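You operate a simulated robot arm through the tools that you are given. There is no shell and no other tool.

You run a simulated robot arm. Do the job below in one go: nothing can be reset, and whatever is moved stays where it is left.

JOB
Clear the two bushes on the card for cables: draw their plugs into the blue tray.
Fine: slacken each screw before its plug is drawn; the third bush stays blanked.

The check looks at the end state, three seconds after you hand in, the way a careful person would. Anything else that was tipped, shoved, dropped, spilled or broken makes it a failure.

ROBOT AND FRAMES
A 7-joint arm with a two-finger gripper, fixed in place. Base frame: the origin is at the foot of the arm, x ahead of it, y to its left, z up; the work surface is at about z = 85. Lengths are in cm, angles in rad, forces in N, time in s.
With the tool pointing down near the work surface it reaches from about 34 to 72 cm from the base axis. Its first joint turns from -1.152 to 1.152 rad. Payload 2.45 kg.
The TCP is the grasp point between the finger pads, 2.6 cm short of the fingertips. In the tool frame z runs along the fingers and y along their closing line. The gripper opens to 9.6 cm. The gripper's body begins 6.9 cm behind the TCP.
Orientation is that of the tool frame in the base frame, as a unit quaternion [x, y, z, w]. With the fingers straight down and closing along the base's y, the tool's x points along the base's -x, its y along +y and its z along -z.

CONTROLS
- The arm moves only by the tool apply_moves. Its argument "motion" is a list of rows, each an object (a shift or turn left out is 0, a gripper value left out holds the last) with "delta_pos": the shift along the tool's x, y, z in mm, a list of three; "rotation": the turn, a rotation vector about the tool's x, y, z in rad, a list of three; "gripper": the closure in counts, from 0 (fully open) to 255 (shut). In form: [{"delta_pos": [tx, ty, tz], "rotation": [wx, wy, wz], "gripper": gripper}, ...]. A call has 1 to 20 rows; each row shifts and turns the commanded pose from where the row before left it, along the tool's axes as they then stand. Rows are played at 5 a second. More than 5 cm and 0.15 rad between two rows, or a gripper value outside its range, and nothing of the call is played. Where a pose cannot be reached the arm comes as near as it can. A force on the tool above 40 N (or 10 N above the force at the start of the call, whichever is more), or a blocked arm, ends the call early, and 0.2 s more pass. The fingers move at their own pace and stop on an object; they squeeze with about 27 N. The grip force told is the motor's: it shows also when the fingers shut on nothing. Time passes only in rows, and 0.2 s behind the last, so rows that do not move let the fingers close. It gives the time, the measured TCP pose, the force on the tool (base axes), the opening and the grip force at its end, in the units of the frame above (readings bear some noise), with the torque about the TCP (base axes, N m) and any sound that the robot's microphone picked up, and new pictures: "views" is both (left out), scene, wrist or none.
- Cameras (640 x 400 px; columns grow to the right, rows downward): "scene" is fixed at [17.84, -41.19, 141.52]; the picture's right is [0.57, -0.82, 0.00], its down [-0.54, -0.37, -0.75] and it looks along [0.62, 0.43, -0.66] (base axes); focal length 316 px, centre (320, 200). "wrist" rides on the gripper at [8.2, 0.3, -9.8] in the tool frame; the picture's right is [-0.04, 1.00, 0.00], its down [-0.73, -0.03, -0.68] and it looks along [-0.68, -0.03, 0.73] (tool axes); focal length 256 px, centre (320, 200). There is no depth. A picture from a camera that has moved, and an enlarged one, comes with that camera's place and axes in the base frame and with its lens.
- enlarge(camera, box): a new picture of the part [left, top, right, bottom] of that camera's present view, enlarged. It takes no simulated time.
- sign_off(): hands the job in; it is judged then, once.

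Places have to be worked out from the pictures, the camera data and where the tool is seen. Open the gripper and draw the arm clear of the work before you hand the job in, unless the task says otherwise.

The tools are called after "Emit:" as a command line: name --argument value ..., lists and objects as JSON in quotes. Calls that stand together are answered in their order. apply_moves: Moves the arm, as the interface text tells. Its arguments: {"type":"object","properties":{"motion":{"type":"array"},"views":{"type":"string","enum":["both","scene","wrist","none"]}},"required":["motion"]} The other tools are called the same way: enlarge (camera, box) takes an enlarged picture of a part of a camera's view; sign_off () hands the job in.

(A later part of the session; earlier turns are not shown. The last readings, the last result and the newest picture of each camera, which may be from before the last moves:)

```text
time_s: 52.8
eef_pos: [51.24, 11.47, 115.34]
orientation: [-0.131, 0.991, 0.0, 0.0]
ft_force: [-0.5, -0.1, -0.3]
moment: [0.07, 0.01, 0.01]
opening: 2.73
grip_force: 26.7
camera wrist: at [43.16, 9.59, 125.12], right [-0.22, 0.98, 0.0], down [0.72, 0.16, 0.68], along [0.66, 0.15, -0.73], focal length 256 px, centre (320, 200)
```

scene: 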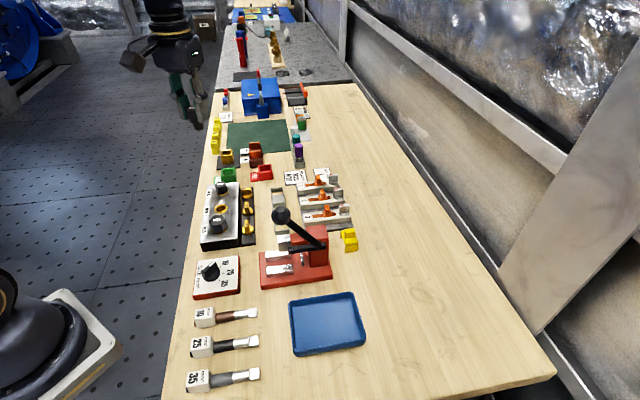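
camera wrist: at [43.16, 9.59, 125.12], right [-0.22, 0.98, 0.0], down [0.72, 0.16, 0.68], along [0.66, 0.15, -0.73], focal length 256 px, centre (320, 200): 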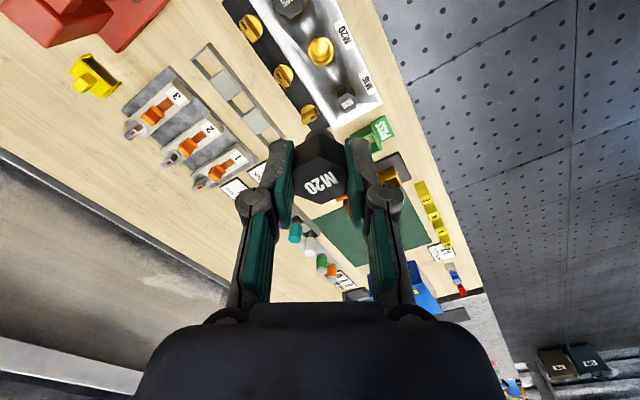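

The plug is held well and clear above everything. I carry it across at z≈115 to a hover over the near-left part of the tray at about (40.3, −23.4).

Emit:
apply_moves --motion '[{"delta_pos": [7, -11, 0]}, {"delta_pos": [14, -22.1, 0]}, {"delta_pos": [14, -22.1, 0]}, {"delta_pos": [14, -22.1, 0]}, {"delta_pos": [14, -22.1, 0]}, {"delta_pos": [14, -22.1, 0]}, {"delta_pos": [14, -22.1, 0]}, {"delta_pos": [14, -22.1, 0]}, {"delta_pos": [14, -22.1, 0]}, {"delta_pos": [14, -22.1, 0]}, {"delta_pos": [14, -22.1, 0]}, {"delta_pos": [14, -22.1, 0]}, {"delta_pos": [14, -22.1, 0]}, {"delta_pos": [14, -22.1, 0]}, {"delta_pos": [7, -11, 0]}, {}, {}]'

```text
time_s: 56.4
eef_pos: [40.35, -23.41, 115.22]
orientation: [-0.131, 0.991, 0.0, 0.001]
ft_force: [0.5, 0.2, -0.3]
moment: [0.0, 0.01, -0.02]
opening: 2.73
grip_force: 26.9
camera wrist: at [32.31, -25.34, 125.1], right [-0.22, 0.98, 0.0], down [0.72, 0.16, 0.68], along [0.66, 0.15, -0.73], focal length 256 px, centre (320, 200)
```

scene: 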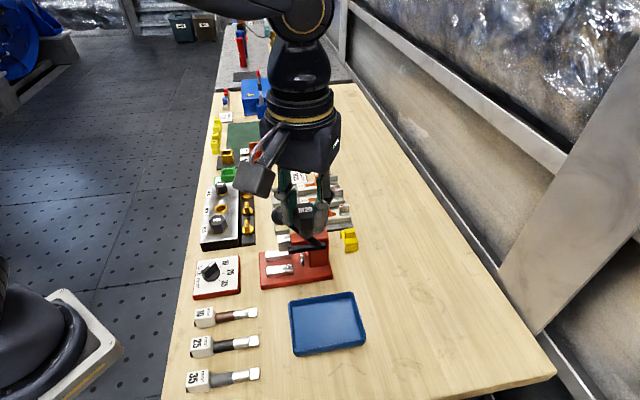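
wrist: 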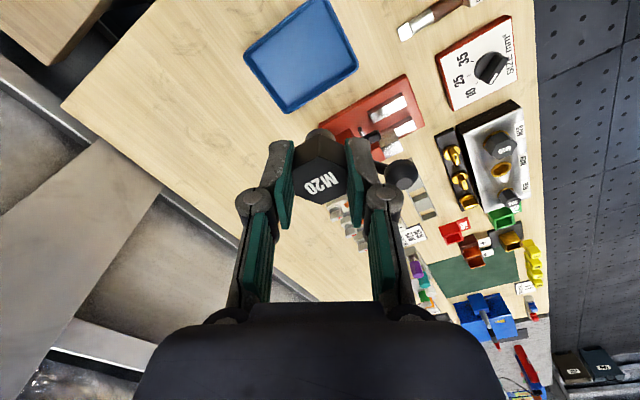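

The tray measures centre ≈(42.6, −25.6), sides about 12.5 × 10 cm, and the TCP is over its near-left half; the lever knob is 11 cm away, so the descent is clear. I lower to z≈93 and look.

Emit:
apply_moves --motion '[{"delta_pos": [0, 0, 10]}, {"delta_pos": [0, 0, 20]}, {"delta_pos": [0, 0, 22]}, {"delta_pos": [0, 0, 22]}, {"delta_pos": [0, 0, 22]}, {"delta_pos": [0, 0, 22]}, {"delta_pos": [0, 0, 22]}, {"delta_pos": [0, 0, 22]}, {"delta_pos": [0, 0, 22]}, {"delta_pos": [0, 0, 20]}, {"delta_pos": [0, 0, 12]}, {"delta_pos": [0, 0, 6]}, {}]'

Emit:
enlarge --camera "scene" --box '[250, 240, 390, 370]'

Emit:
enlarge --camera "wrist" --box '[220, 60, 420, 210]'

```text
time_s: 59.2
eef_pos: [40.37, -23.36, 92.99]
orientation: [-0.132, 0.991, 0.0, 0.0]
ft_force: [-0.5, -0.2, -0.1]
moment: [0.01, 0.02, 0.02]
opening: 2.75
grip_force: 27.1
camera wrist: at [32.34, -25.37, 102.81], right [-0.22, 0.98, 0.0], down [0.72, 0.16, 0.68], along [0.66, 0.15, -0.73], focal length 256 px, centre (320, 200)
```

scene: 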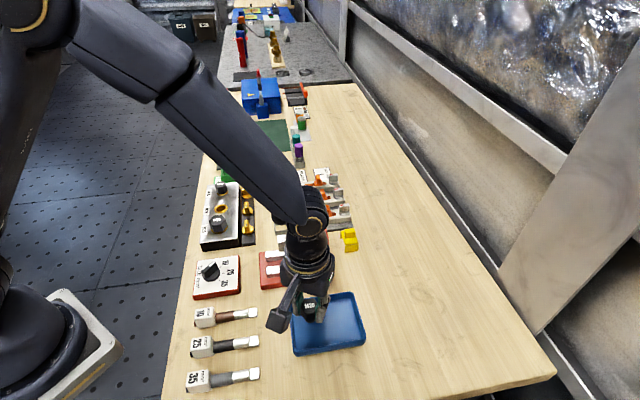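
wrist: 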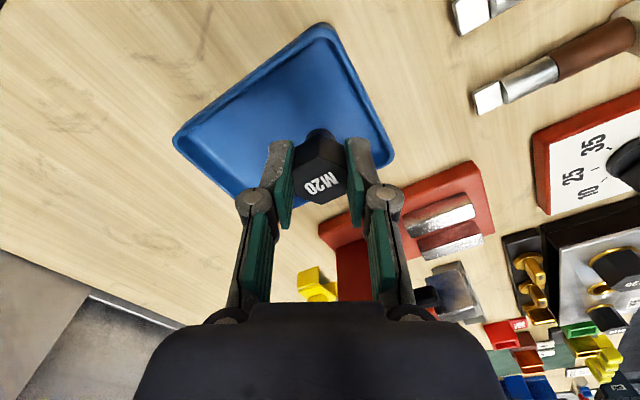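

```text
3.08 times, centred on (320, 305) of scene
camera zoom: at [17.84, -41.19, 141.52], right [0.57, -0.82, 0.0], down [-0.54, -0.37, -0.75], along [0.62, 0.43, -0.66], focal length 973 px, centre (320, -123)
```

zoom: 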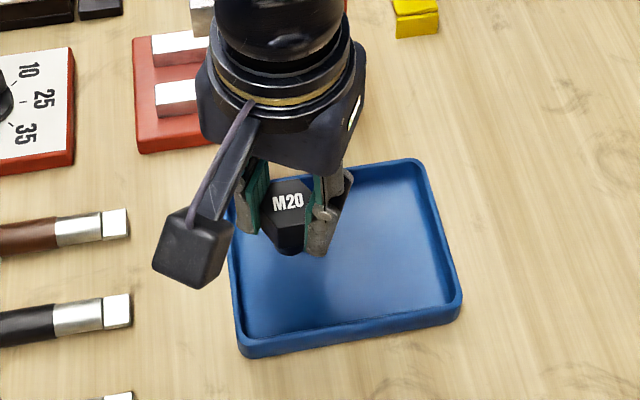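

```text
2.67 times, centred on (320, 135) of wrist
camera zoom: at [32.34, -25.37, 102.81], right [-0.22, 0.98, 0.0], down [0.72, 0.16, 0.68], along [0.66, 0.15, -0.73], focal length 683 px, centre (320, 373)
```

zoom: 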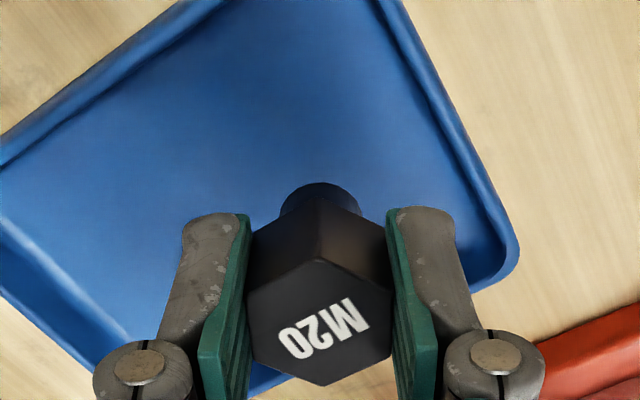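

The plug hangs well inside the tray with several centimetres to every wall. I lower in small steps, checking for contact.

Emit:
apply_moves --motion '[{"delta_pos": [0, 0, 6]}, {"delta_pos": [0, 0, 6]}, {"delta_pos": [0, 0, 4]}]' --views "scene"

Emit:
enlarge --camera "scene" --box '[280, 270, 350, 340]'

```text
time_s: 60.0
eef_pos: [40.36, -23.45, 91.32]
orientation: [-0.131, 0.991, 0.0, 0.0]
ft_force: [0.4, -0.3, -1.0]
moment: [0.04, -0.02, 0.02]
opening: 2.74
grip_force: 26.8
```

scene: 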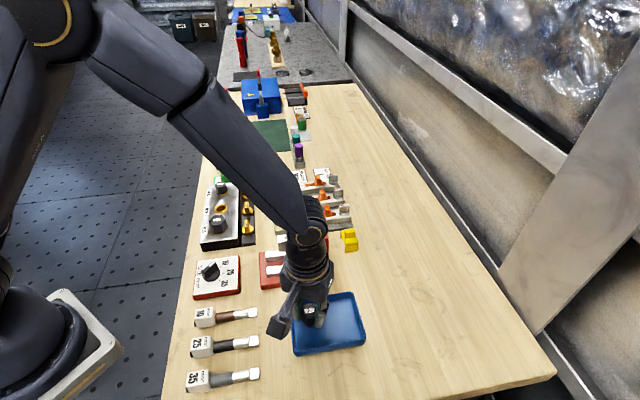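

```text
5.71 times, centred on (315, 305) of scene
camera zoom: at [17.84, -41.19, 141.52], right [0.57, -0.82, 0.0], down [-0.54, -0.37, -0.75], along [0.62, 0.43, -0.66], focal length 1807 px, centre (349, -400)
```

zoom: 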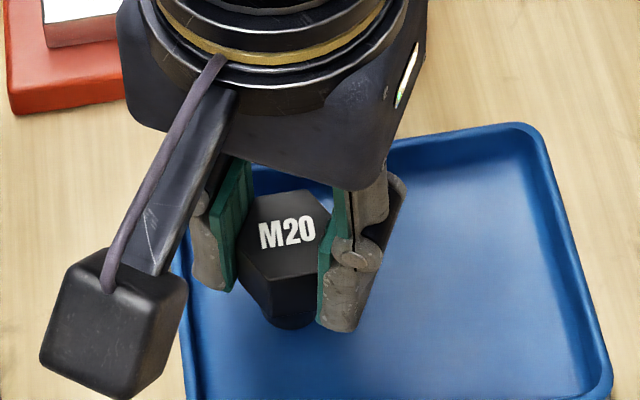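

No contact yet; I lower a few more millimetres in 2 mm steps.

Emit:
apply_moves --motion '[{"delta_pos": [0, 0, 2]}, {"delta_pos": [0, 0, 2]}, {"delta_pos": [0, 0, 2]}]' --views "none"

Emit:
enlarge --camera "scene" --box '[280, 270, 350, 340]'

```text
time_s: 60.8
eef_pos: [40.27, -23.4, 90.78]
orientation: [-0.132, 0.991, 0.001, 0.0]
ft_force: [-0.2, 0.4, 0.5]
moment: [0.03, -0.03, -0.01]
opening: 2.71
grip_force: 26.8
```

```text
5.71 times, centred on (315, 305) of scene
camera zoom: at [17.84, -41.19, 141.52], right [0.57, -0.82, 0.0], down [-0.54, -0.37, -0.75], along [0.62, 0.43, -0.66], focal length 1807 px, centre (349, -400)
```

zoom: 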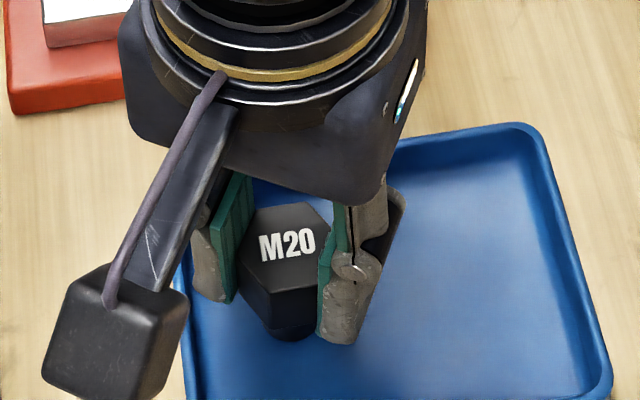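

Still free; I continue down in 2 mm steps.

Emit:
apply_moves --motion '[{"delta_pos": [0, 0, 2]}, {"delta_pos": [0, 0, 2]}]' --views "none"

Emit:
apply_moves --motion '[{"delta_pos": [0, 0, 1.5]}, {"delta_pos": [0, 0, 1.5]}]' --views "none"

Emit:
enlarge --camera "scene" --box '[280, 270, 350, 340]'

```text
time_s: 61.4
eef_pos: [40.27, -23.43, 90.38]
orientation: [-0.131, 0.991, 0.0, 0.0]
ft_force: [-0.8, 0.6, 2.9]
moment: [0.01, 0.01, 0.03]
opening: 2.74
grip_force: 27.3
```

```text
time_s: 62.0
eef_pos: [40.38, -23.59, 90.03]
orientation: [-0.132, 0.991, -0.001, 0.001]
ft_force: [-0.1, 3.7, 20.9]
moment: [0.16, -0.05, 0.02]
opening: 2.73
grip_force: 27.1
```

```text
5.71 times, centred on (315, 305) of scene
camera zoom: at [17.81, -41.17, 141.53], right [0.57, -0.82, 0.0], down [-0.54, -0.37, -0.75], along [0.62, 0.43, -0.66], focal length 1807 px, centre (349, -400)
```

zoom: 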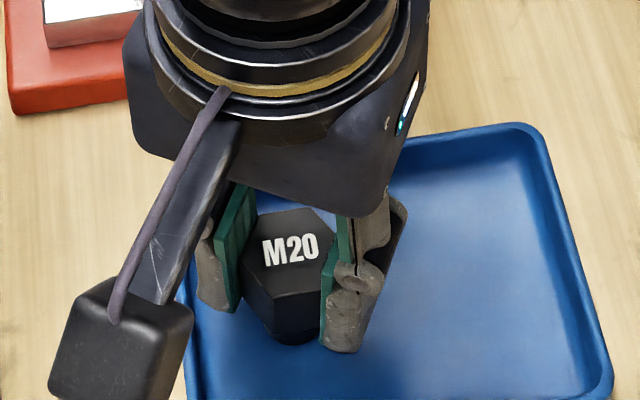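

Contact with the tray floor (21 N upward) at z≈90.3. I ease up 2 mm, open the fingers gradually and withdraw upward.

Emit:
apply_moves --motion '[{"delta_pos": [0, 0, -2.2]}, {"gripper": 179}, {"gripper": 174}, {"gripper": 160}, {"gripper": 145}, {}, {}]'

Emit:
enlarge --camera "scene" --box '[280, 270, 350, 340]'

Emit:
enlarge --camera "wrist" --box '[220, 60, 420, 210]'

```text
time_s: 63.6
eef_pos: [40.32, -23.38, 90.16]
orientation: [-0.131, 0.991, 0.0, 0.0]
ft_force: [0.7, 0.4, -0.2]
moment: [-0.03, 0.01, -0.01]
opening: 4.11
grip_force: 0.1
camera wrist: at [32.27, -25.36, 100.1], right [-0.22, 0.98, 0.0], down [0.72, 0.16, 0.68], along [0.66, 0.15, -0.73], focal length 256 px, centre (320, 200)
```

scene: 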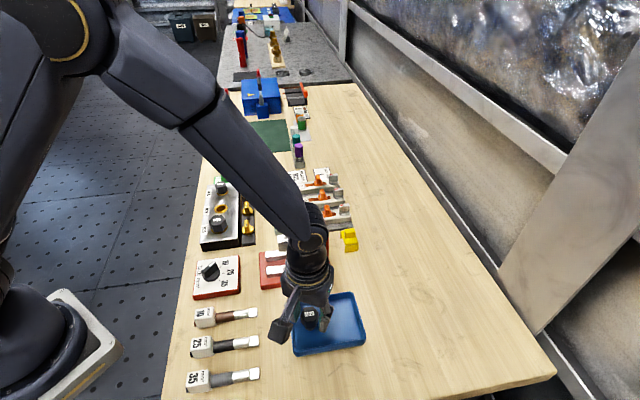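
wrist: 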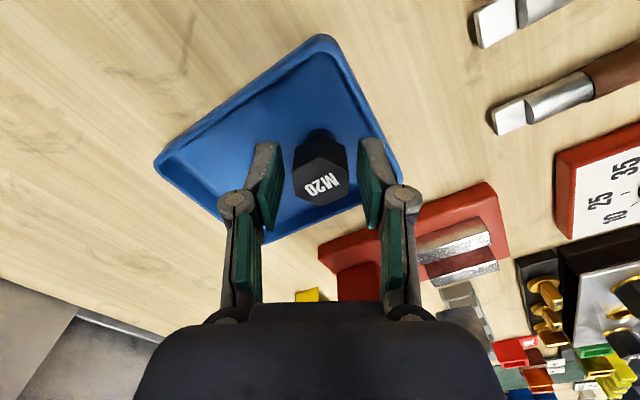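

```text
5.71 times, centred on (315, 305) of scene
camera zoom: at [17.84, -41.19, 141.52], right [0.57, -0.82, 0.0], down [-0.54, -0.37, -0.75], along [0.62, 0.43, -0.66], focal length 1807 px, centre (349, -400)
```

zoom: 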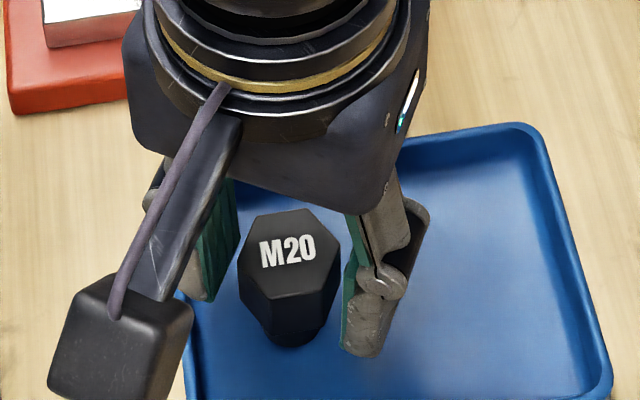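

```text
2.67 times, centred on (320, 135) of wrist
camera zoom: at [32.27, -25.36, 100.1], right [-0.22, 0.98, 0.0], down [0.72, 0.16, 0.68], along [0.66, 0.15, -0.73], focal length 683 px, centre (320, 373)
```

zoom: 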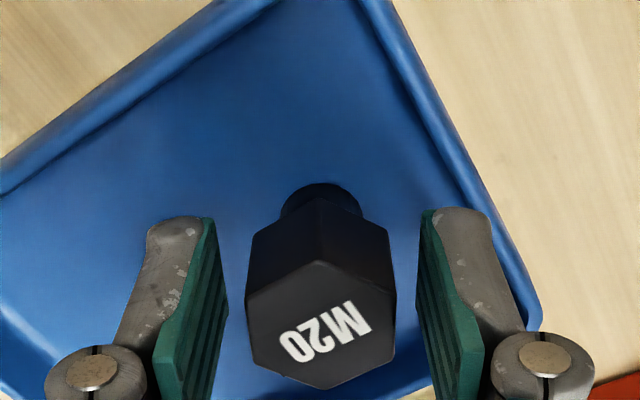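

The M20 plug stands upright in the tray, untouched by the open fingers. I lift straight up and go back over the M25 plug, expected near (46.6, 7.0).

Emit:
apply_moves --motion '[{"delta_pos": [0, 0, -8]}, {"delta_pos": [0, 0, -18]}, {"delta_pos": [0, 0, -30]}, {"delta_pos": [0, 0, -35]}, {"delta_pos": [0, 0, -35]}, {"delta_pos": [0, 0, -35]}, {"delta_pos": [0, 0, -35]}, {"delta_pos": [0, 0, -35]}, {"delta_pos": [0, 0, -18]}, {}]'

Emit:
apply_moves --motion '[{"delta_pos": [-6, 12, 0], "gripper": 109}, {"delta_pos": [-11.6, 23.1, 0]}, {"delta_pos": [-11.6, 23.1, 0]}, {"delta_pos": [-11.6, 23.1, 0]}, {"delta_pos": [-11.6, 23.1, 0]}, {"delta_pos": [-11.6, 23.1, 0]}, {"delta_pos": [-11.6, 23.1, 0]}, {"delta_pos": [-11.6, 23.1, 0]}, {"delta_pos": [-11.6, 23.1, 0]}, {"delta_pos": [-11.6, 23.1, 0]}, {"delta_pos": [-11.6, 23.1, 0]}, {"delta_pos": [-11.6, 23.1, 0]}, {"delta_pos": [-5.8, 11.3, 0]}, {}, {"delta_pos": [0, 0, 35]}, {"delta_pos": [0, 0, 35]}, {"delta_pos": [0, 0, 30]}, {"delta_pos": [0, 0, 20]}, {}, {}]'

Emit:
enlarge --camera "wrist" --box '[240, 50, 400, 170]'

Emit:
enlarge --camera "scene" --box '[270, 270, 380, 370]'

```text
time_s: 65.8
eef_pos: [40.42, -23.41, 115.22]
orientation: [-0.132, 0.991, 0.0, 0.0]
ft_force: [-0.7, -0.4, 1.3]
moment: [0.0, -0.03, 0.05]
opening: 4.15
grip_force: 0.0
camera wrist: at [32.36, -25.26, 125.05], right [-0.22, 0.98, 0.0], down [0.72, 0.16, 0.68], along [0.66, 0.15, -0.73], focal length 256 px, centre (320, 200)
```

scene: 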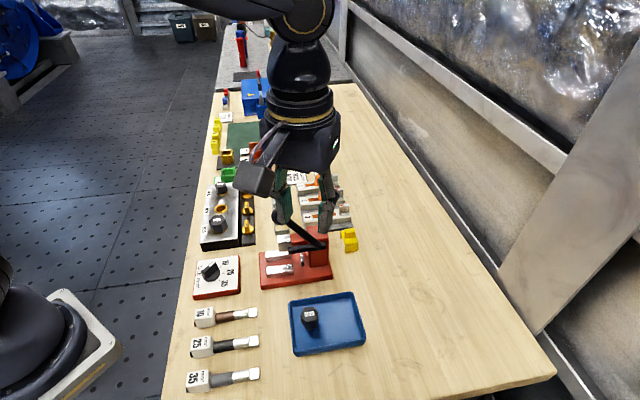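
wrist: 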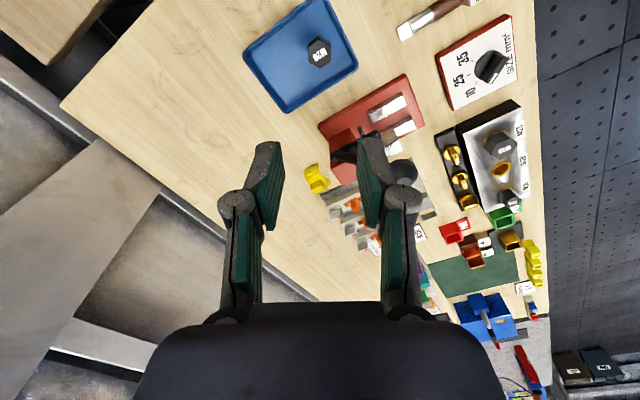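

```text
time_s: 70.0
eef_pos: [46.58, 6.84, 103.1]
orientation: [-0.132, 0.991, 0.0, 0.0]
ft_force: [0.3, -0.7, 0.6]
moment: [-0.02, 0.01, 0.01]
opening: 5.51
grip_force: 0.0
camera wrist: at [38.46, 5.03, 113.0], right [-0.22, 0.98, 0.0], down [0.72, 0.16, 0.68], along [0.66, 0.15, -0.73], focal length 256 px, centre (320, 200)
```

scene: 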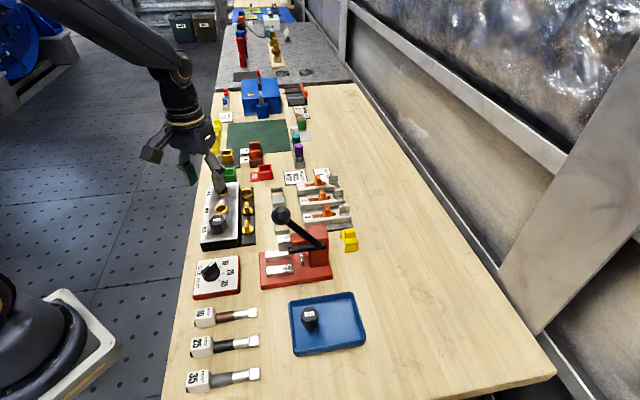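
wrist: 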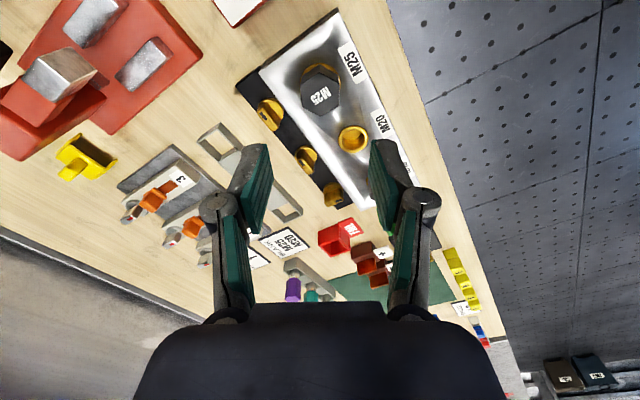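

```text
3.33 times, centred on (320, 110) of wrist
camera zoom: at [38.46, 5.03, 113.0], right [-0.22, 0.98, 0.0], down [0.72, 0.16, 0.68], along [0.66, 0.15, -0.73], focal length 853 px, centre (320, 500)
```

zoom: 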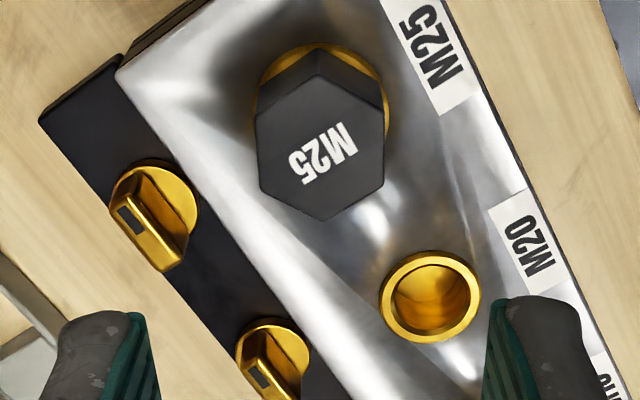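

```text
4.00 times, centred on (325, 320) of scene
camera zoom: at [17.84, -41.19, 141.52], right [0.57, -0.82, 0.0], down [-0.54, -0.37, -0.75], along [0.62, 0.43, -0.66], focal length 1265 px, centre (300, -280)
```

zoom: 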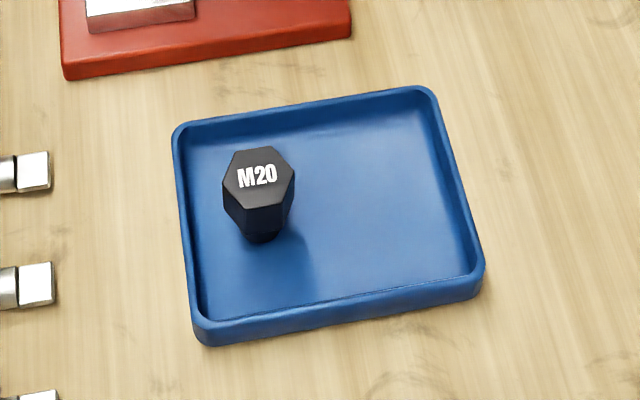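

The M25 plug is nearly centred under the TCP with its flats facing the fingers, and the M20 plug stands safely in the tray. I come down to z≈94.5 to refine.

Emit:
apply_moves --motion '[{"delta_pos": [0, 0, 30]}, {"delta_pos": [0, 0, 30]}, {"delta_pos": [0, 0, 26]}, {}, {}]' --views "wrist"

Emit:
enlarge --camera "wrist" --box '[240, 80, 400, 200]'

```text
time_s: 71.2
eef_pos: [46.46, 7.04, 94.57]
orientation: [-0.13, 0.991, 0.0, -0.001]
ft_force: [0.2, 0.0, 0.3]
moment: [-0.01, -0.03, -0.04]
opening: 5.51
grip_force: 0.0
camera wrist: at [38.49, 5.13, 104.36], right [-0.22, 0.98, 0.0], down [0.72, 0.16, 0.68], along [0.66, 0.15, -0.73], focal length 256 px, centre (320, 200)
```

wrist: 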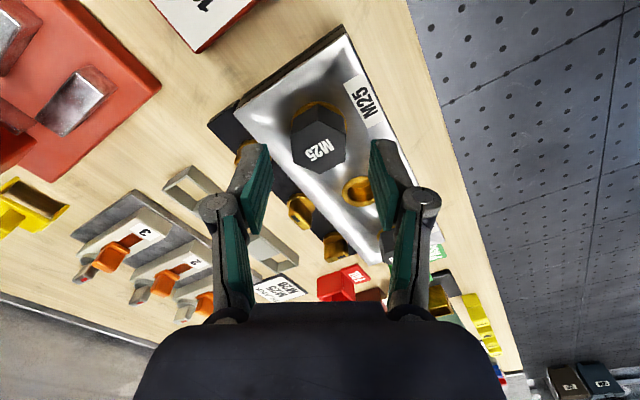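

```text
3.33 times, centred on (320, 140) of wrist
camera zoom: at [38.49, 5.13, 104.36], right [-0.22, 0.98, 0.0], down [0.72, 0.16, 0.68], along [0.66, 0.15, -0.73], focal length 853 px, centre (320, 400)
```

zoom: 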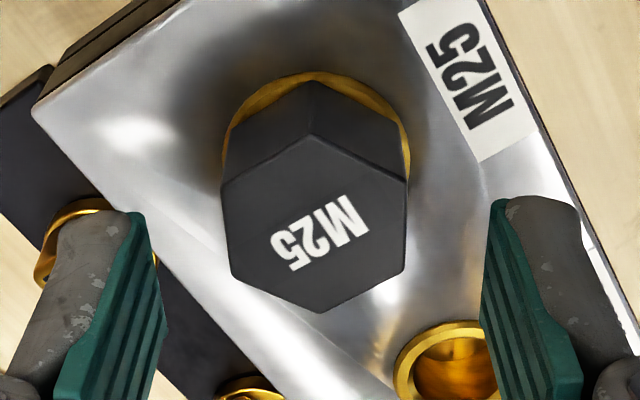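

The M25 plug: top z≈91.0, ≈3.2 cm across flats, about 1.7 mm to tool −y. I correct that, lower to z≈91.6 and close on it.

Emit:
apply_moves --motion '[{"delta_pos": [0.5, -1.7, 0]}, {"delta_pos": [0, 0, 12]}, {"delta_pos": [0, 0, 10]}, {"delta_pos": [0, 0, 7]}, {}, {"gripper": 170}, {"gripper": 255}, {}, {}, {}]'

Emit:
enlarge --camera "wrist" --box '[240, 80, 400, 200]'

Emit:
enlarge --camera "scene" --box '[190, 170, 270, 250]'

```text
time_s: 73.4
eef_pos: [46.46, 6.92, 91.46]
orientation: [-0.132, 0.991, 0.0, -0.001]
ft_force: [-1.0, 2.3, -0.4]
moment: [0.07, 0.03, 0.02]
opening: 3.19
grip_force: 27.3
camera wrist: at [38.46, 4.86, 101.44], right [-0.22, 0.98, 0.0], down [0.72, 0.16, 0.68], along [0.66, 0.15, -0.73], focal length 256 px, centre (320, 200)
```

scene: 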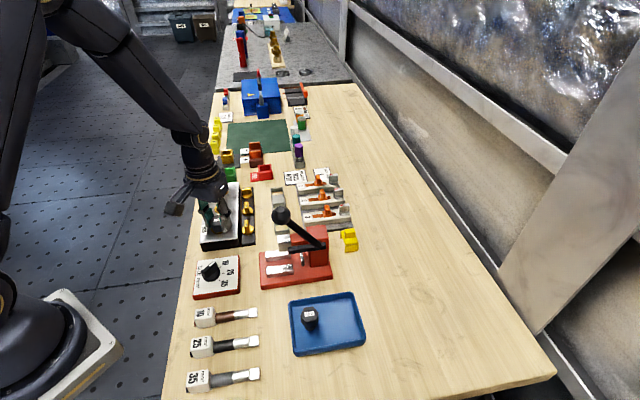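
wrist: 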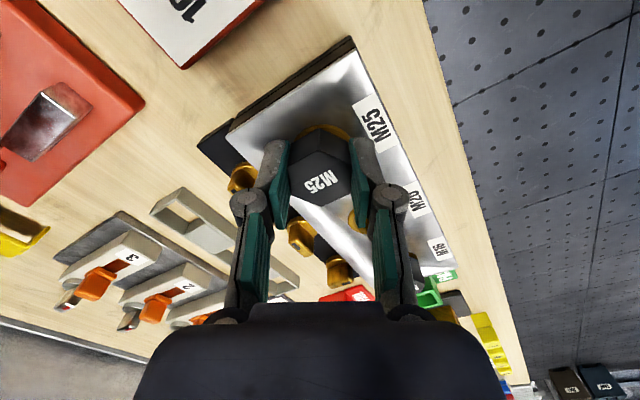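

```text
3.33 times, centred on (320, 140) of wrist
camera zoom: at [38.46, 4.86, 101.44], right [-0.22, 0.98, 0.0], down [0.72, 0.16, 0.68], along [0.66, 0.15, -0.73], focal length 853 px, centre (320, 400)
```

zoom: 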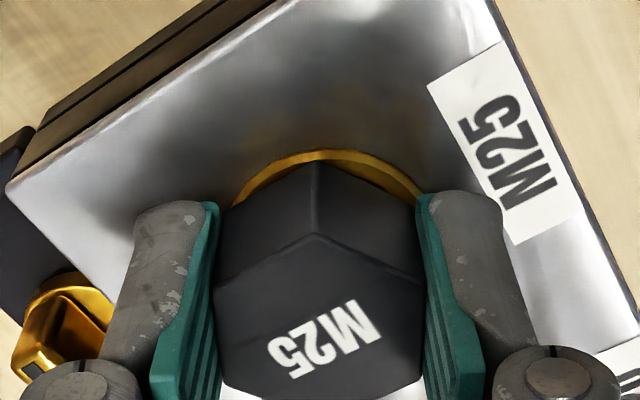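

```text
5.00 times, centred on (230, 210) of scene
camera zoom: at [17.84, -41.19, 141.52], right [0.57, -0.82, 0.0], down [-0.54, -0.37, -0.75], along [0.62, 0.43, -0.66], focal length 1581 px, centre (770, 150)
```

zoom: 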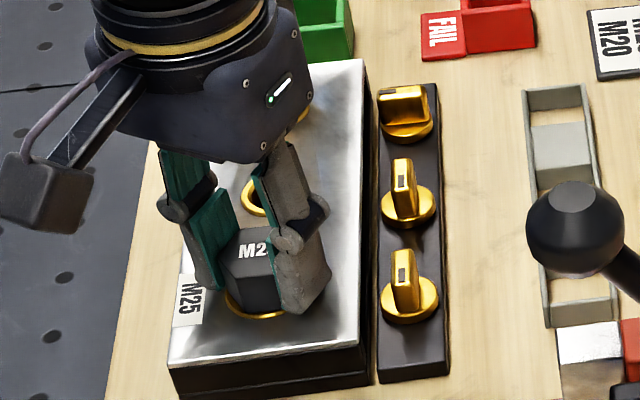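

The M25 plug is gripped at 3.19 cm with little side load. I draw it up slowly, 1.5 mm per row, and check that it follows.

Emit:
apply_moves --motion '[{"delta_pos": [0, 0, -1]}, {"delta_pos": [0, 0, -1.2]}, {"delta_pos": [0, 0, -1.5]}, {"delta_pos": [0, 0, -1.5]}, {"delta_pos": [0, 0, -1.5]}, {"delta_pos": [0, 0, -1.5]}, {"delta_pos": [0, 0, -1.5]}]' --views "wrist"

Emit:
enlarge --camera "wrist" --box '[240, 80, 400, 200]'

```text
time_s: 75.0
eef_pos: [46.51, 6.73, 92.63]
orientation: [-0.132, 0.991, 0.0, 0.0]
ft_force: [-0.4, 1.4, -1.2]
moment: [0.08, 0.07, -0.01]
opening: 3.19
grip_force: 27.2
camera wrist: at [38.52, 4.89, 102.52], right [-0.22, 0.98, 0.0], down [0.72, 0.16, 0.68], along [0.66, 0.15, -0.73], focal length 256 px, centre (320, 200)
```

wrist: 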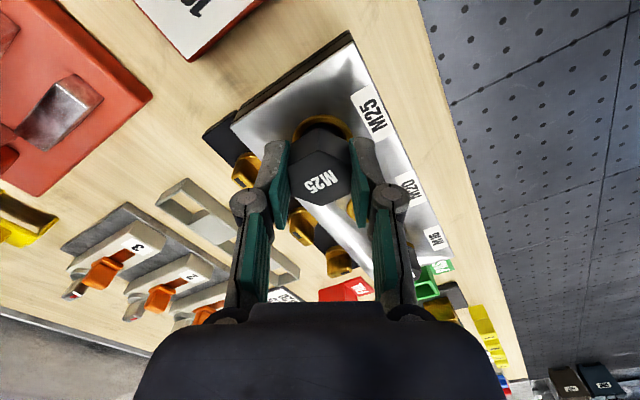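

```text
3.33 times, centred on (320, 140) of wrist
camera zoom: at [38.52, 4.89, 102.52], right [-0.22, 0.98, 0.0], down [0.72, 0.16, 0.68], along [0.66, 0.15, -0.73], focal length 853 px, centre (320, 400)
```

zoom: 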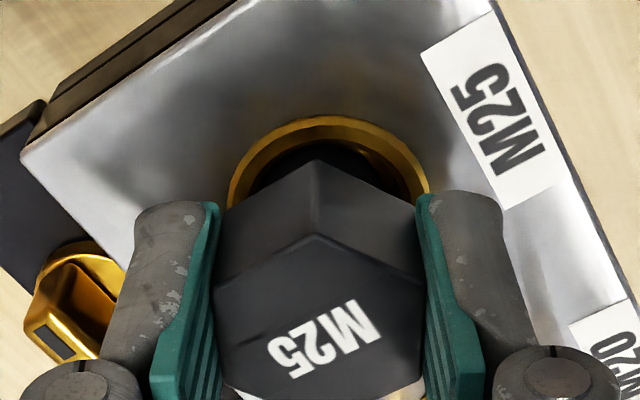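

The M25 plug follows the fingers (gap to the ring opening). I continue the slow draw for 30 mm more.

Emit:
apply_moves --motion '[{"delta_pos": [0, 0, -1.5]}, {"delta_pos": [0, 0, -1.5]}, {"delta_pos": [0, 0, -1.5]}, {"delta_pos": [0, 0, -1.5]}, {"delta_pos": [0, 0, -1.5]}, {"delta_pos": [0, 0, -1.5]}, {"delta_pos": [0, 0, -1.5]}, {"delta_pos": [0, 0, -1.5]}, {"delta_pos": [0, 0, -1.5]}, {"delta_pos": [0, 0, -1.5]}, {"delta_pos": [0, 0, -1.5]}, {"delta_pos": [0, 0, -1.5]}, {"delta_pos": [0, 0, -1.5]}, {"delta_pos": [0, 0, -1.5]}, {"delta_pos": [0, 0, -1.5]}, {"delta_pos": [0, 0, -1.5]}, {"delta_pos": [0, 0, -1.5]}, {"delta_pos": [0, 0, -1.5]}, {"delta_pos": [0, 0, -1.5]}, {"delta_pos": [0, 0, -1.5]}]' --views "wrist"

Emit:
apply_moves --motion '[{"delta_pos": [0, 0, -1.5]}, {"delta_pos": [0, 0, -1.5]}, {"delta_pos": [0, 0, -1.5]}, {"delta_pos": [0, 0, -1.5]}, {"delta_pos": [0, 0, -1.5]}, {"delta_pos": [0, 0, -1.5]}, {"delta_pos": [0, 0, -1.5]}, {"delta_pos": [0, 0, -1.5]}, {"delta_pos": [0, 0, -1.5]}, {"delta_pos": [0, 0, -1.5]}]' --views "wrist"

Emit:
enlarge --camera "wrist" --box '[240, 60, 400, 200]'

Emit:
enlarge --camera "scene" --box '[190, 150, 270, 250]'

```text
time_s: 79.2
eef_pos: [46.37, 6.75, 95.63]
orientation: [-0.132, 0.991, 0.0, 0.0]
ft_force: [0.3, 0.1, -0.8]
moment: [0.0, -0.04, -0.01]
opening: 3.16
grip_force: 26.7
camera wrist: at [38.46, 4.94, 105.54], right [-0.22, 0.98, 0.0], down [0.72, 0.16, 0.68], along [0.66, 0.15, -0.73], focal length 256 px, centre (320, 200)
```

wrist: 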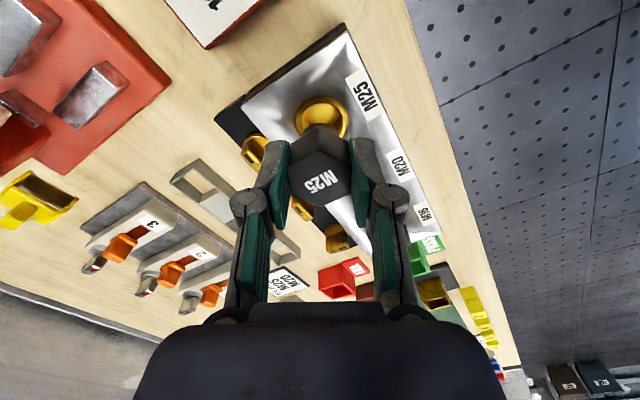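

```text
time_s: 81.4
eef_pos: [46.5, 6.91, 97.27]
orientation: [-0.131, 0.991, 0.0, 0.0]
ft_force: [-0.3, -0.5, 0.1]
moment: [0.01, -0.02, -0.04]
opening: 3.18
grip_force: 26.9
camera wrist: at [38.49, 4.88, 107.04], right [-0.22, 0.98, 0.0], down [0.72, 0.16, 0.68], along [0.66, 0.15, -0.73], focal length 256 px, centre (320, 200)
```

wrist: 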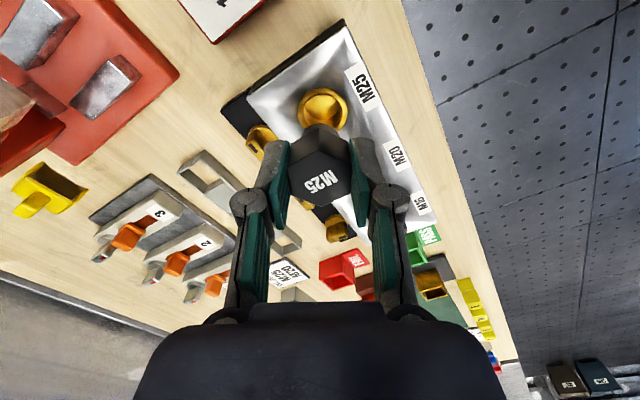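

```text
2.86 times, centred on (320, 130) of wrist
camera zoom: at [38.49, 4.88, 107.04], right [-0.22, 0.98, 0.0], down [0.72, 0.16, 0.68], along [0.66, 0.15, -0.73], focal length 731 px, centre (320, 400)
```

zoom: 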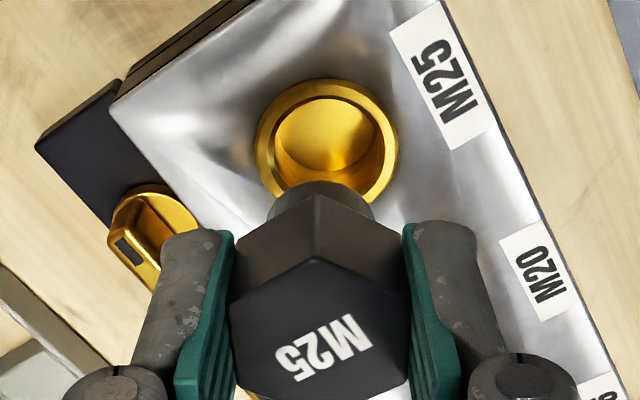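

```text
4.00 times, centred on (230, 200) of scene
camera zoom: at [17.84, -41.19, 141.52], right [0.57, -0.82, 0.0], down [-0.54, -0.37, -0.75], along [0.62, 0.43, -0.66], focal length 1265 px, centre (680, 200)
```

zoom: 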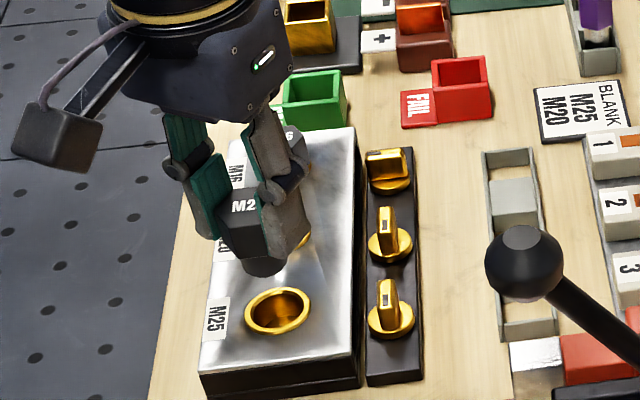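

The M25 plug is out, with both brass bushes open. I lift to z≈115 and carry it over to the far half of the tray, about (44.6, −27.7).

Emit:
apply_moves --motion '[{"delta_pos": [0, 0, -8]}, {"delta_pos": [0, 0, -16]}, {"delta_pos": [0, 0, -22]}, {"delta_pos": [0, 0, -22]}, {"delta_pos": [0, 0, -22]}, {"delta_pos": [0, 0, -22]}, {"delta_pos": [0, 0, -22]}, {"delta_pos": [0, 0, -22]}, {"delta_pos": [0, 0, -18]}, {"delta_pos": [0, 0, -8]}, {}]' --views "wrist"

Emit:
apply_moves --motion '[{"delta_pos": [3.9, -11.8, 0]}, {"delta_pos": [7.7, -23.5, 0]}, {"delta_pos": [7.7, -23.5, 0]}, {"delta_pos": [7.7, -23.5, 0]}, {"delta_pos": [7.7, -23.5, 0]}, {"delta_pos": [7.7, -23.5, 0]}, {"delta_pos": [7.7, -23.5, 0]}, {"delta_pos": [7.7, -23.5, 0]}, {"delta_pos": [7.7, -23.5, 0]}, {"delta_pos": [7.7, -23.5, 0]}, {"delta_pos": [7.7, -23.5, 0]}, {"delta_pos": [7.7, -23.5, 0]}, {"delta_pos": [7.7, -23.5, 0]}, {"delta_pos": [7.7, -23.5, 0]}, {"delta_pos": [3.9, -11.8, 0]}, {}, {}]'

```text
time_s: 83.8
eef_pos: [46.49, 7.01, 115.29]
orientation: [-0.131, 0.991, 0.001, 0.0]
ft_force: [-0.4, 0.1, -0.2]
moment: [0.01, 0.01, -0.01]
opening: 3.17
grip_force: 25.9
camera wrist: at [38.45, 4.97, 125.24], right [-0.22, 0.98, 0.0], down [0.72, 0.16, 0.68], along [0.66, 0.15, -0.73], focal length 256 px, centre (320, 200)
```

wrist: 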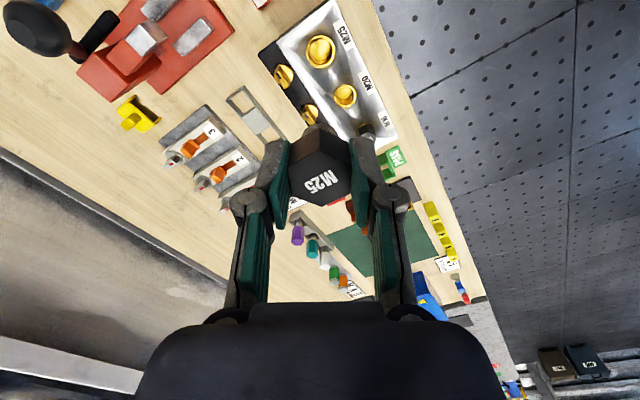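

```text
time_s: 87.4
eef_pos: [44.63, -27.86, 115.36]
orientation: [-0.131, 0.991, 0.001, 0.0]
ft_force: [-0.2, -1.3, 0.2]
moment: [-0.04, 0.01, -0.01]
opening: 3.16
grip_force: 26.9
camera wrist: at [36.6, -29.72, 125.18], right [-0.22, 0.98, 0.0], down [0.72, 0.16, 0.68], along [0.66, 0.15, -0.73], focal length 256 px, centre (320, 200)
```

scene: 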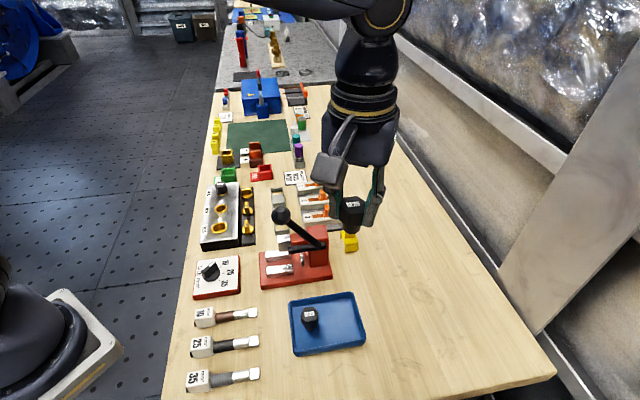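
wrist: 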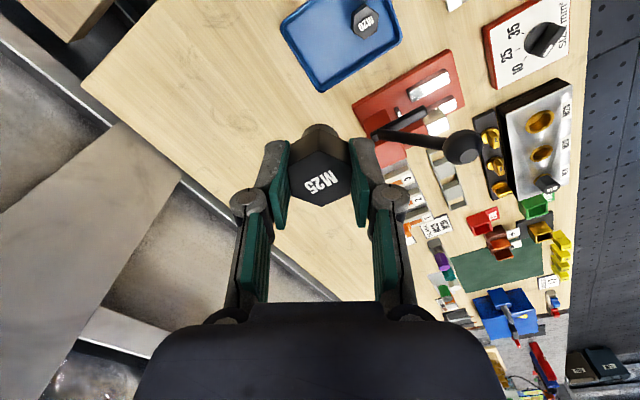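

The hover point lies inside the far half of the tray, about 6 cm from the M20 plug and ≥3 cm from every wall. I lower to z≈92.5.

Emit:
apply_moves --motion '[{"delta_pos": [0, 0, 10]}, {"delta_pos": [0, 0, 20]}, {"delta_pos": [0, 0, 22]}, {"delta_pos": [0, 0, 22]}, {"delta_pos": [0, 0, 22]}, {"delta_pos": [0, 0, 22]}, {"delta_pos": [0, 0, 22]}, {"delta_pos": [0, 0, 22]}, {"delta_pos": [0, 0, 22]}, {"delta_pos": [0, 0, 20]}, {"delta_pos": [0, 0, 14]}, {"delta_pos": [0, 0, 8]}, {}]'

Emit:
enlarge --camera "scene" --box '[270, 260, 390, 370]'

Emit:
enlarge --camera "wrist" --box '[220, 40, 440, 210]'

```text
time_s: 90.2
eef_pos: [44.59, -27.78, 92.61]
orientation: [-0.132, 0.991, 0.0, 0.0]
ft_force: [0.1, -0.2, 0.6]
moment: [-0.02, -0.02, -0.04]
opening: 3.2
grip_force: 26.8
camera wrist: at [36.66, -29.65, 102.57], right [-0.22, 0.98, 0.0], down [0.72, 0.16, 0.68], along [0.66, 0.15, -0.73], focal length 256 px, centre (320, 200)
```

scene: 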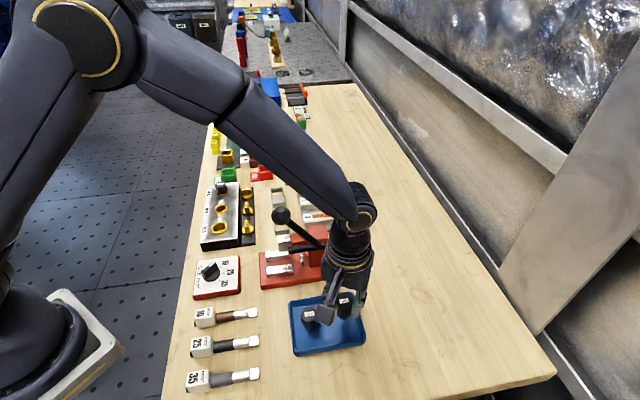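
wrist: 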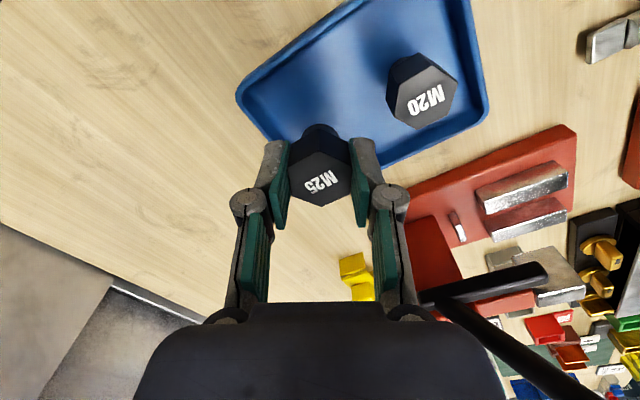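

```text
3.64 times, centred on (330, 315) of scene
camera zoom: at [17.84, -41.19, 141.52], right [0.57, -0.82, 0.0], down [-0.54, -0.37, -0.75], along [0.62, 0.43, -0.66], focal length 1150 px, centre (284, -218)
```

zoom: 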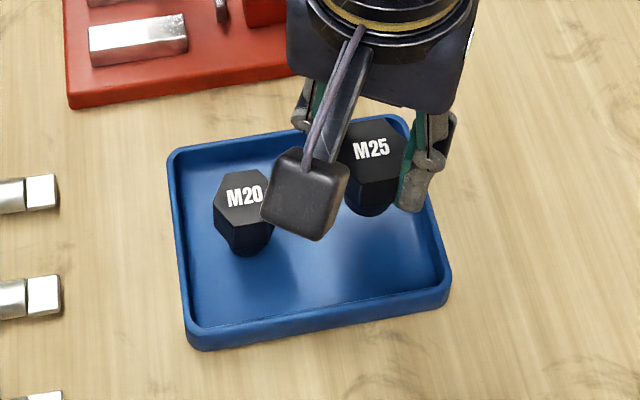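

```text
2.35 times, centred on (330, 125) of wrist
camera zoom: at [36.66, -29.65, 102.57], right [-0.22, 0.98, 0.0], down [0.72, 0.16, 0.68], along [0.66, 0.15, -0.73], focal length 602 px, centre (296, 376)
```

zoom: 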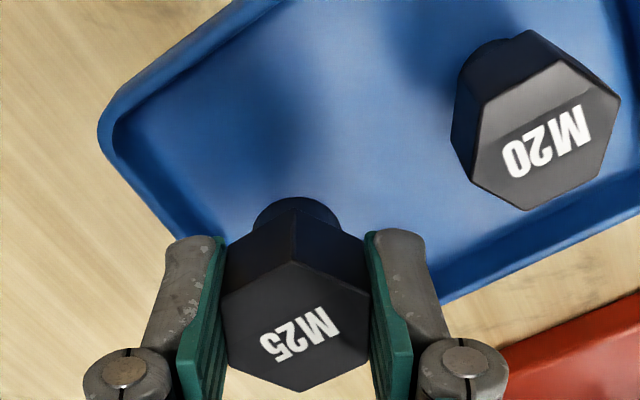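

The M25 plug hangs inside the tray, clear of the M20 plug and the walls. I lower in small steps watching for contact.

Emit:
apply_moves --motion '[{"delta_pos": [0, 0, 5]}, {"delta_pos": [0, 0, 4]}, {"delta_pos": [0, 0, 3]}]' --views "none"

Emit:
apply_moves --motion '[{"delta_pos": [0, 0, 2]}, {"delta_pos": [0, 0, 2]}]' --views "none"

Emit:
apply_moves --motion '[{"delta_pos": [0, 0, 1.5]}, {"delta_pos": [0, 0, 1.5]}]' --views "none"

```text
time_s: 91.0
eef_pos: [44.57, -27.9, 91.55]
orientation: [-0.131, 0.991, 0.0, 0.0]
ft_force: [0.5, 0.4, -0.2]
moment: [0.0, -0.01, 0.02]
opening: 3.19
grip_force: 27.3
```

```text
time_s: 91.6
eef_pos: [44.69, -27.89, 91.09]
orientation: [-0.131, 0.991, 0.0, 0.0]
ft_force: [0.6, -0.4, 0.3]
moment: [0.0, 0.0, 0.0]
opening: 3.2
grip_force: 26.7
```

```text
time_s: 92.2
eef_pos: [44.63, -27.78, 90.93]
orientation: [-0.131, 0.991, 0.0, 0.0]
ft_force: [-0.3, 0.4, 0.0]
moment: [-0.05, 0.04, -0.01]
opening: 3.17
grip_force: 27.3
```

No contact yet at z≈90.8; I go on in small steps.

Emit:
apply_moves --motion '[{"delta_pos": [0, 0, 1.5]}, {"delta_pos": [0, 0, 1.5]}]' --views "none"

Emit:
apply_moves --motion '[{"delta_pos": [0, 0, 1.2]}, {"delta_pos": [0, 0, 1.2]}]' --views "scene"

Emit:
enlarge --camera "scene" --box '[270, 260, 390, 370]'

```text
time_s: 92.8
eef_pos: [44.6, -27.79, 90.61]
orientation: [-0.132, 0.991, 0.001, 0.0]
ft_force: [0.0, -0.7, -1.3]
moment: [-0.03, 0.0, 0.0]
opening: 3.19
grip_force: 26.9
```

```text
time_s: 93.4
eef_pos: [44.64, -27.78, 90.32]
orientation: [-0.132, 0.991, -0.001, 0.001]
ft_force: [-4.0, 4.7, 21.2]
moment: [0.17, 0.16, 0.02]
opening: 3.16
grip_force: 26.5
```

scene: 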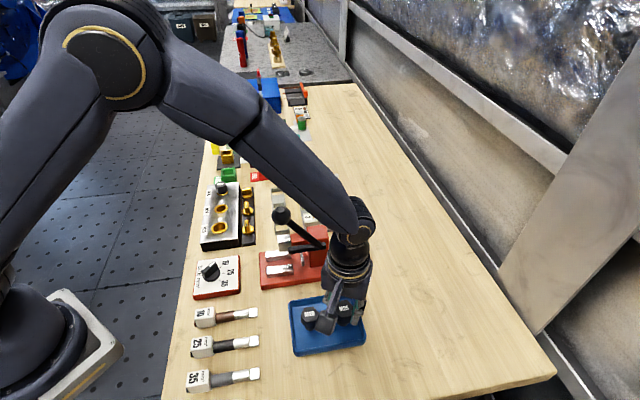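

```text
3.64 times, centred on (330, 315) of scene
camera zoom: at [17.8, -41.16, 141.53], right [0.57, -0.82, 0.0], down [-0.54, -0.37, -0.75], along [0.62, 0.43, -0.66], focal length 1150 px, centre (284, -218)
```

zoom: 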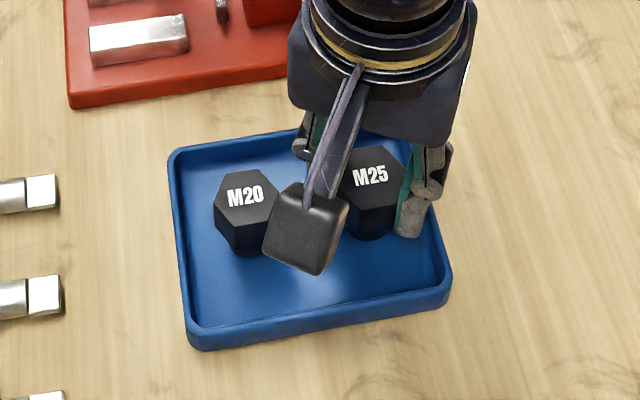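

The M25 plug is on the tray floor (21 N). I ease up 2 mm, open gradually to about 4.5 cm and check it stands.

Emit:
apply_moves --motion '[{"delta_pos": [0, 0, -1.8]}, {"gripper": 168}, {"gripper": 162}, {"gripper": 150}, {"gripper": 135}, {}, {}]'

Emit:
enlarge --camera "wrist" --box '[220, 40, 440, 210]'

```text
time_s: 95.0
eef_pos: [44.59, -27.76, 90.46]
orientation: [-0.132, 0.991, 0.0, 0.0]
ft_force: [0.3, 0.1, 0.5]
moment: [-0.01, -0.01, -0.02]
opening: 4.55
grip_force: 0.0
camera wrist: at [36.56, -29.66, 100.38], right [-0.22, 0.98, 0.0], down [0.72, 0.16, 0.68], along [0.66, 0.15, -0.73], focal length 256 px, centre (320, 200)
```

scene: 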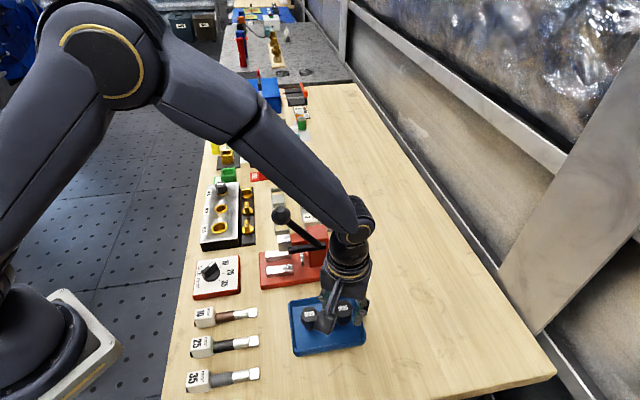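
wrist: 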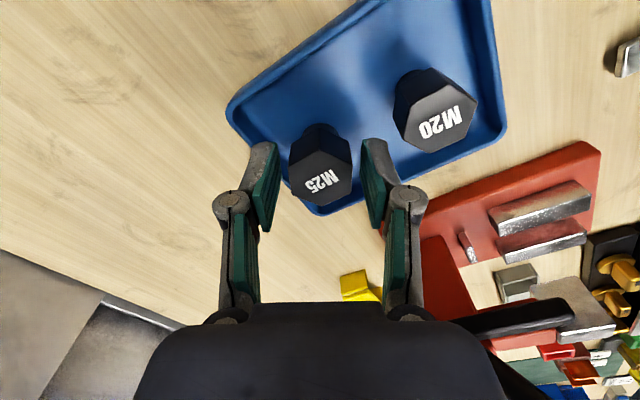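

```text
2.35 times, centred on (330, 125) of wrist
camera zoom: at [36.56, -29.66, 100.38], right [-0.22, 0.98, 0.0], down [0.72, 0.16, 0.68], along [0.66, 0.15, -0.73], focal length 602 px, centre (296, 376)
```

zoom: 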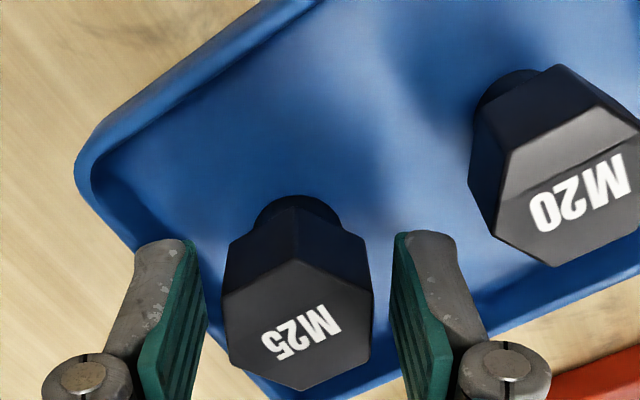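

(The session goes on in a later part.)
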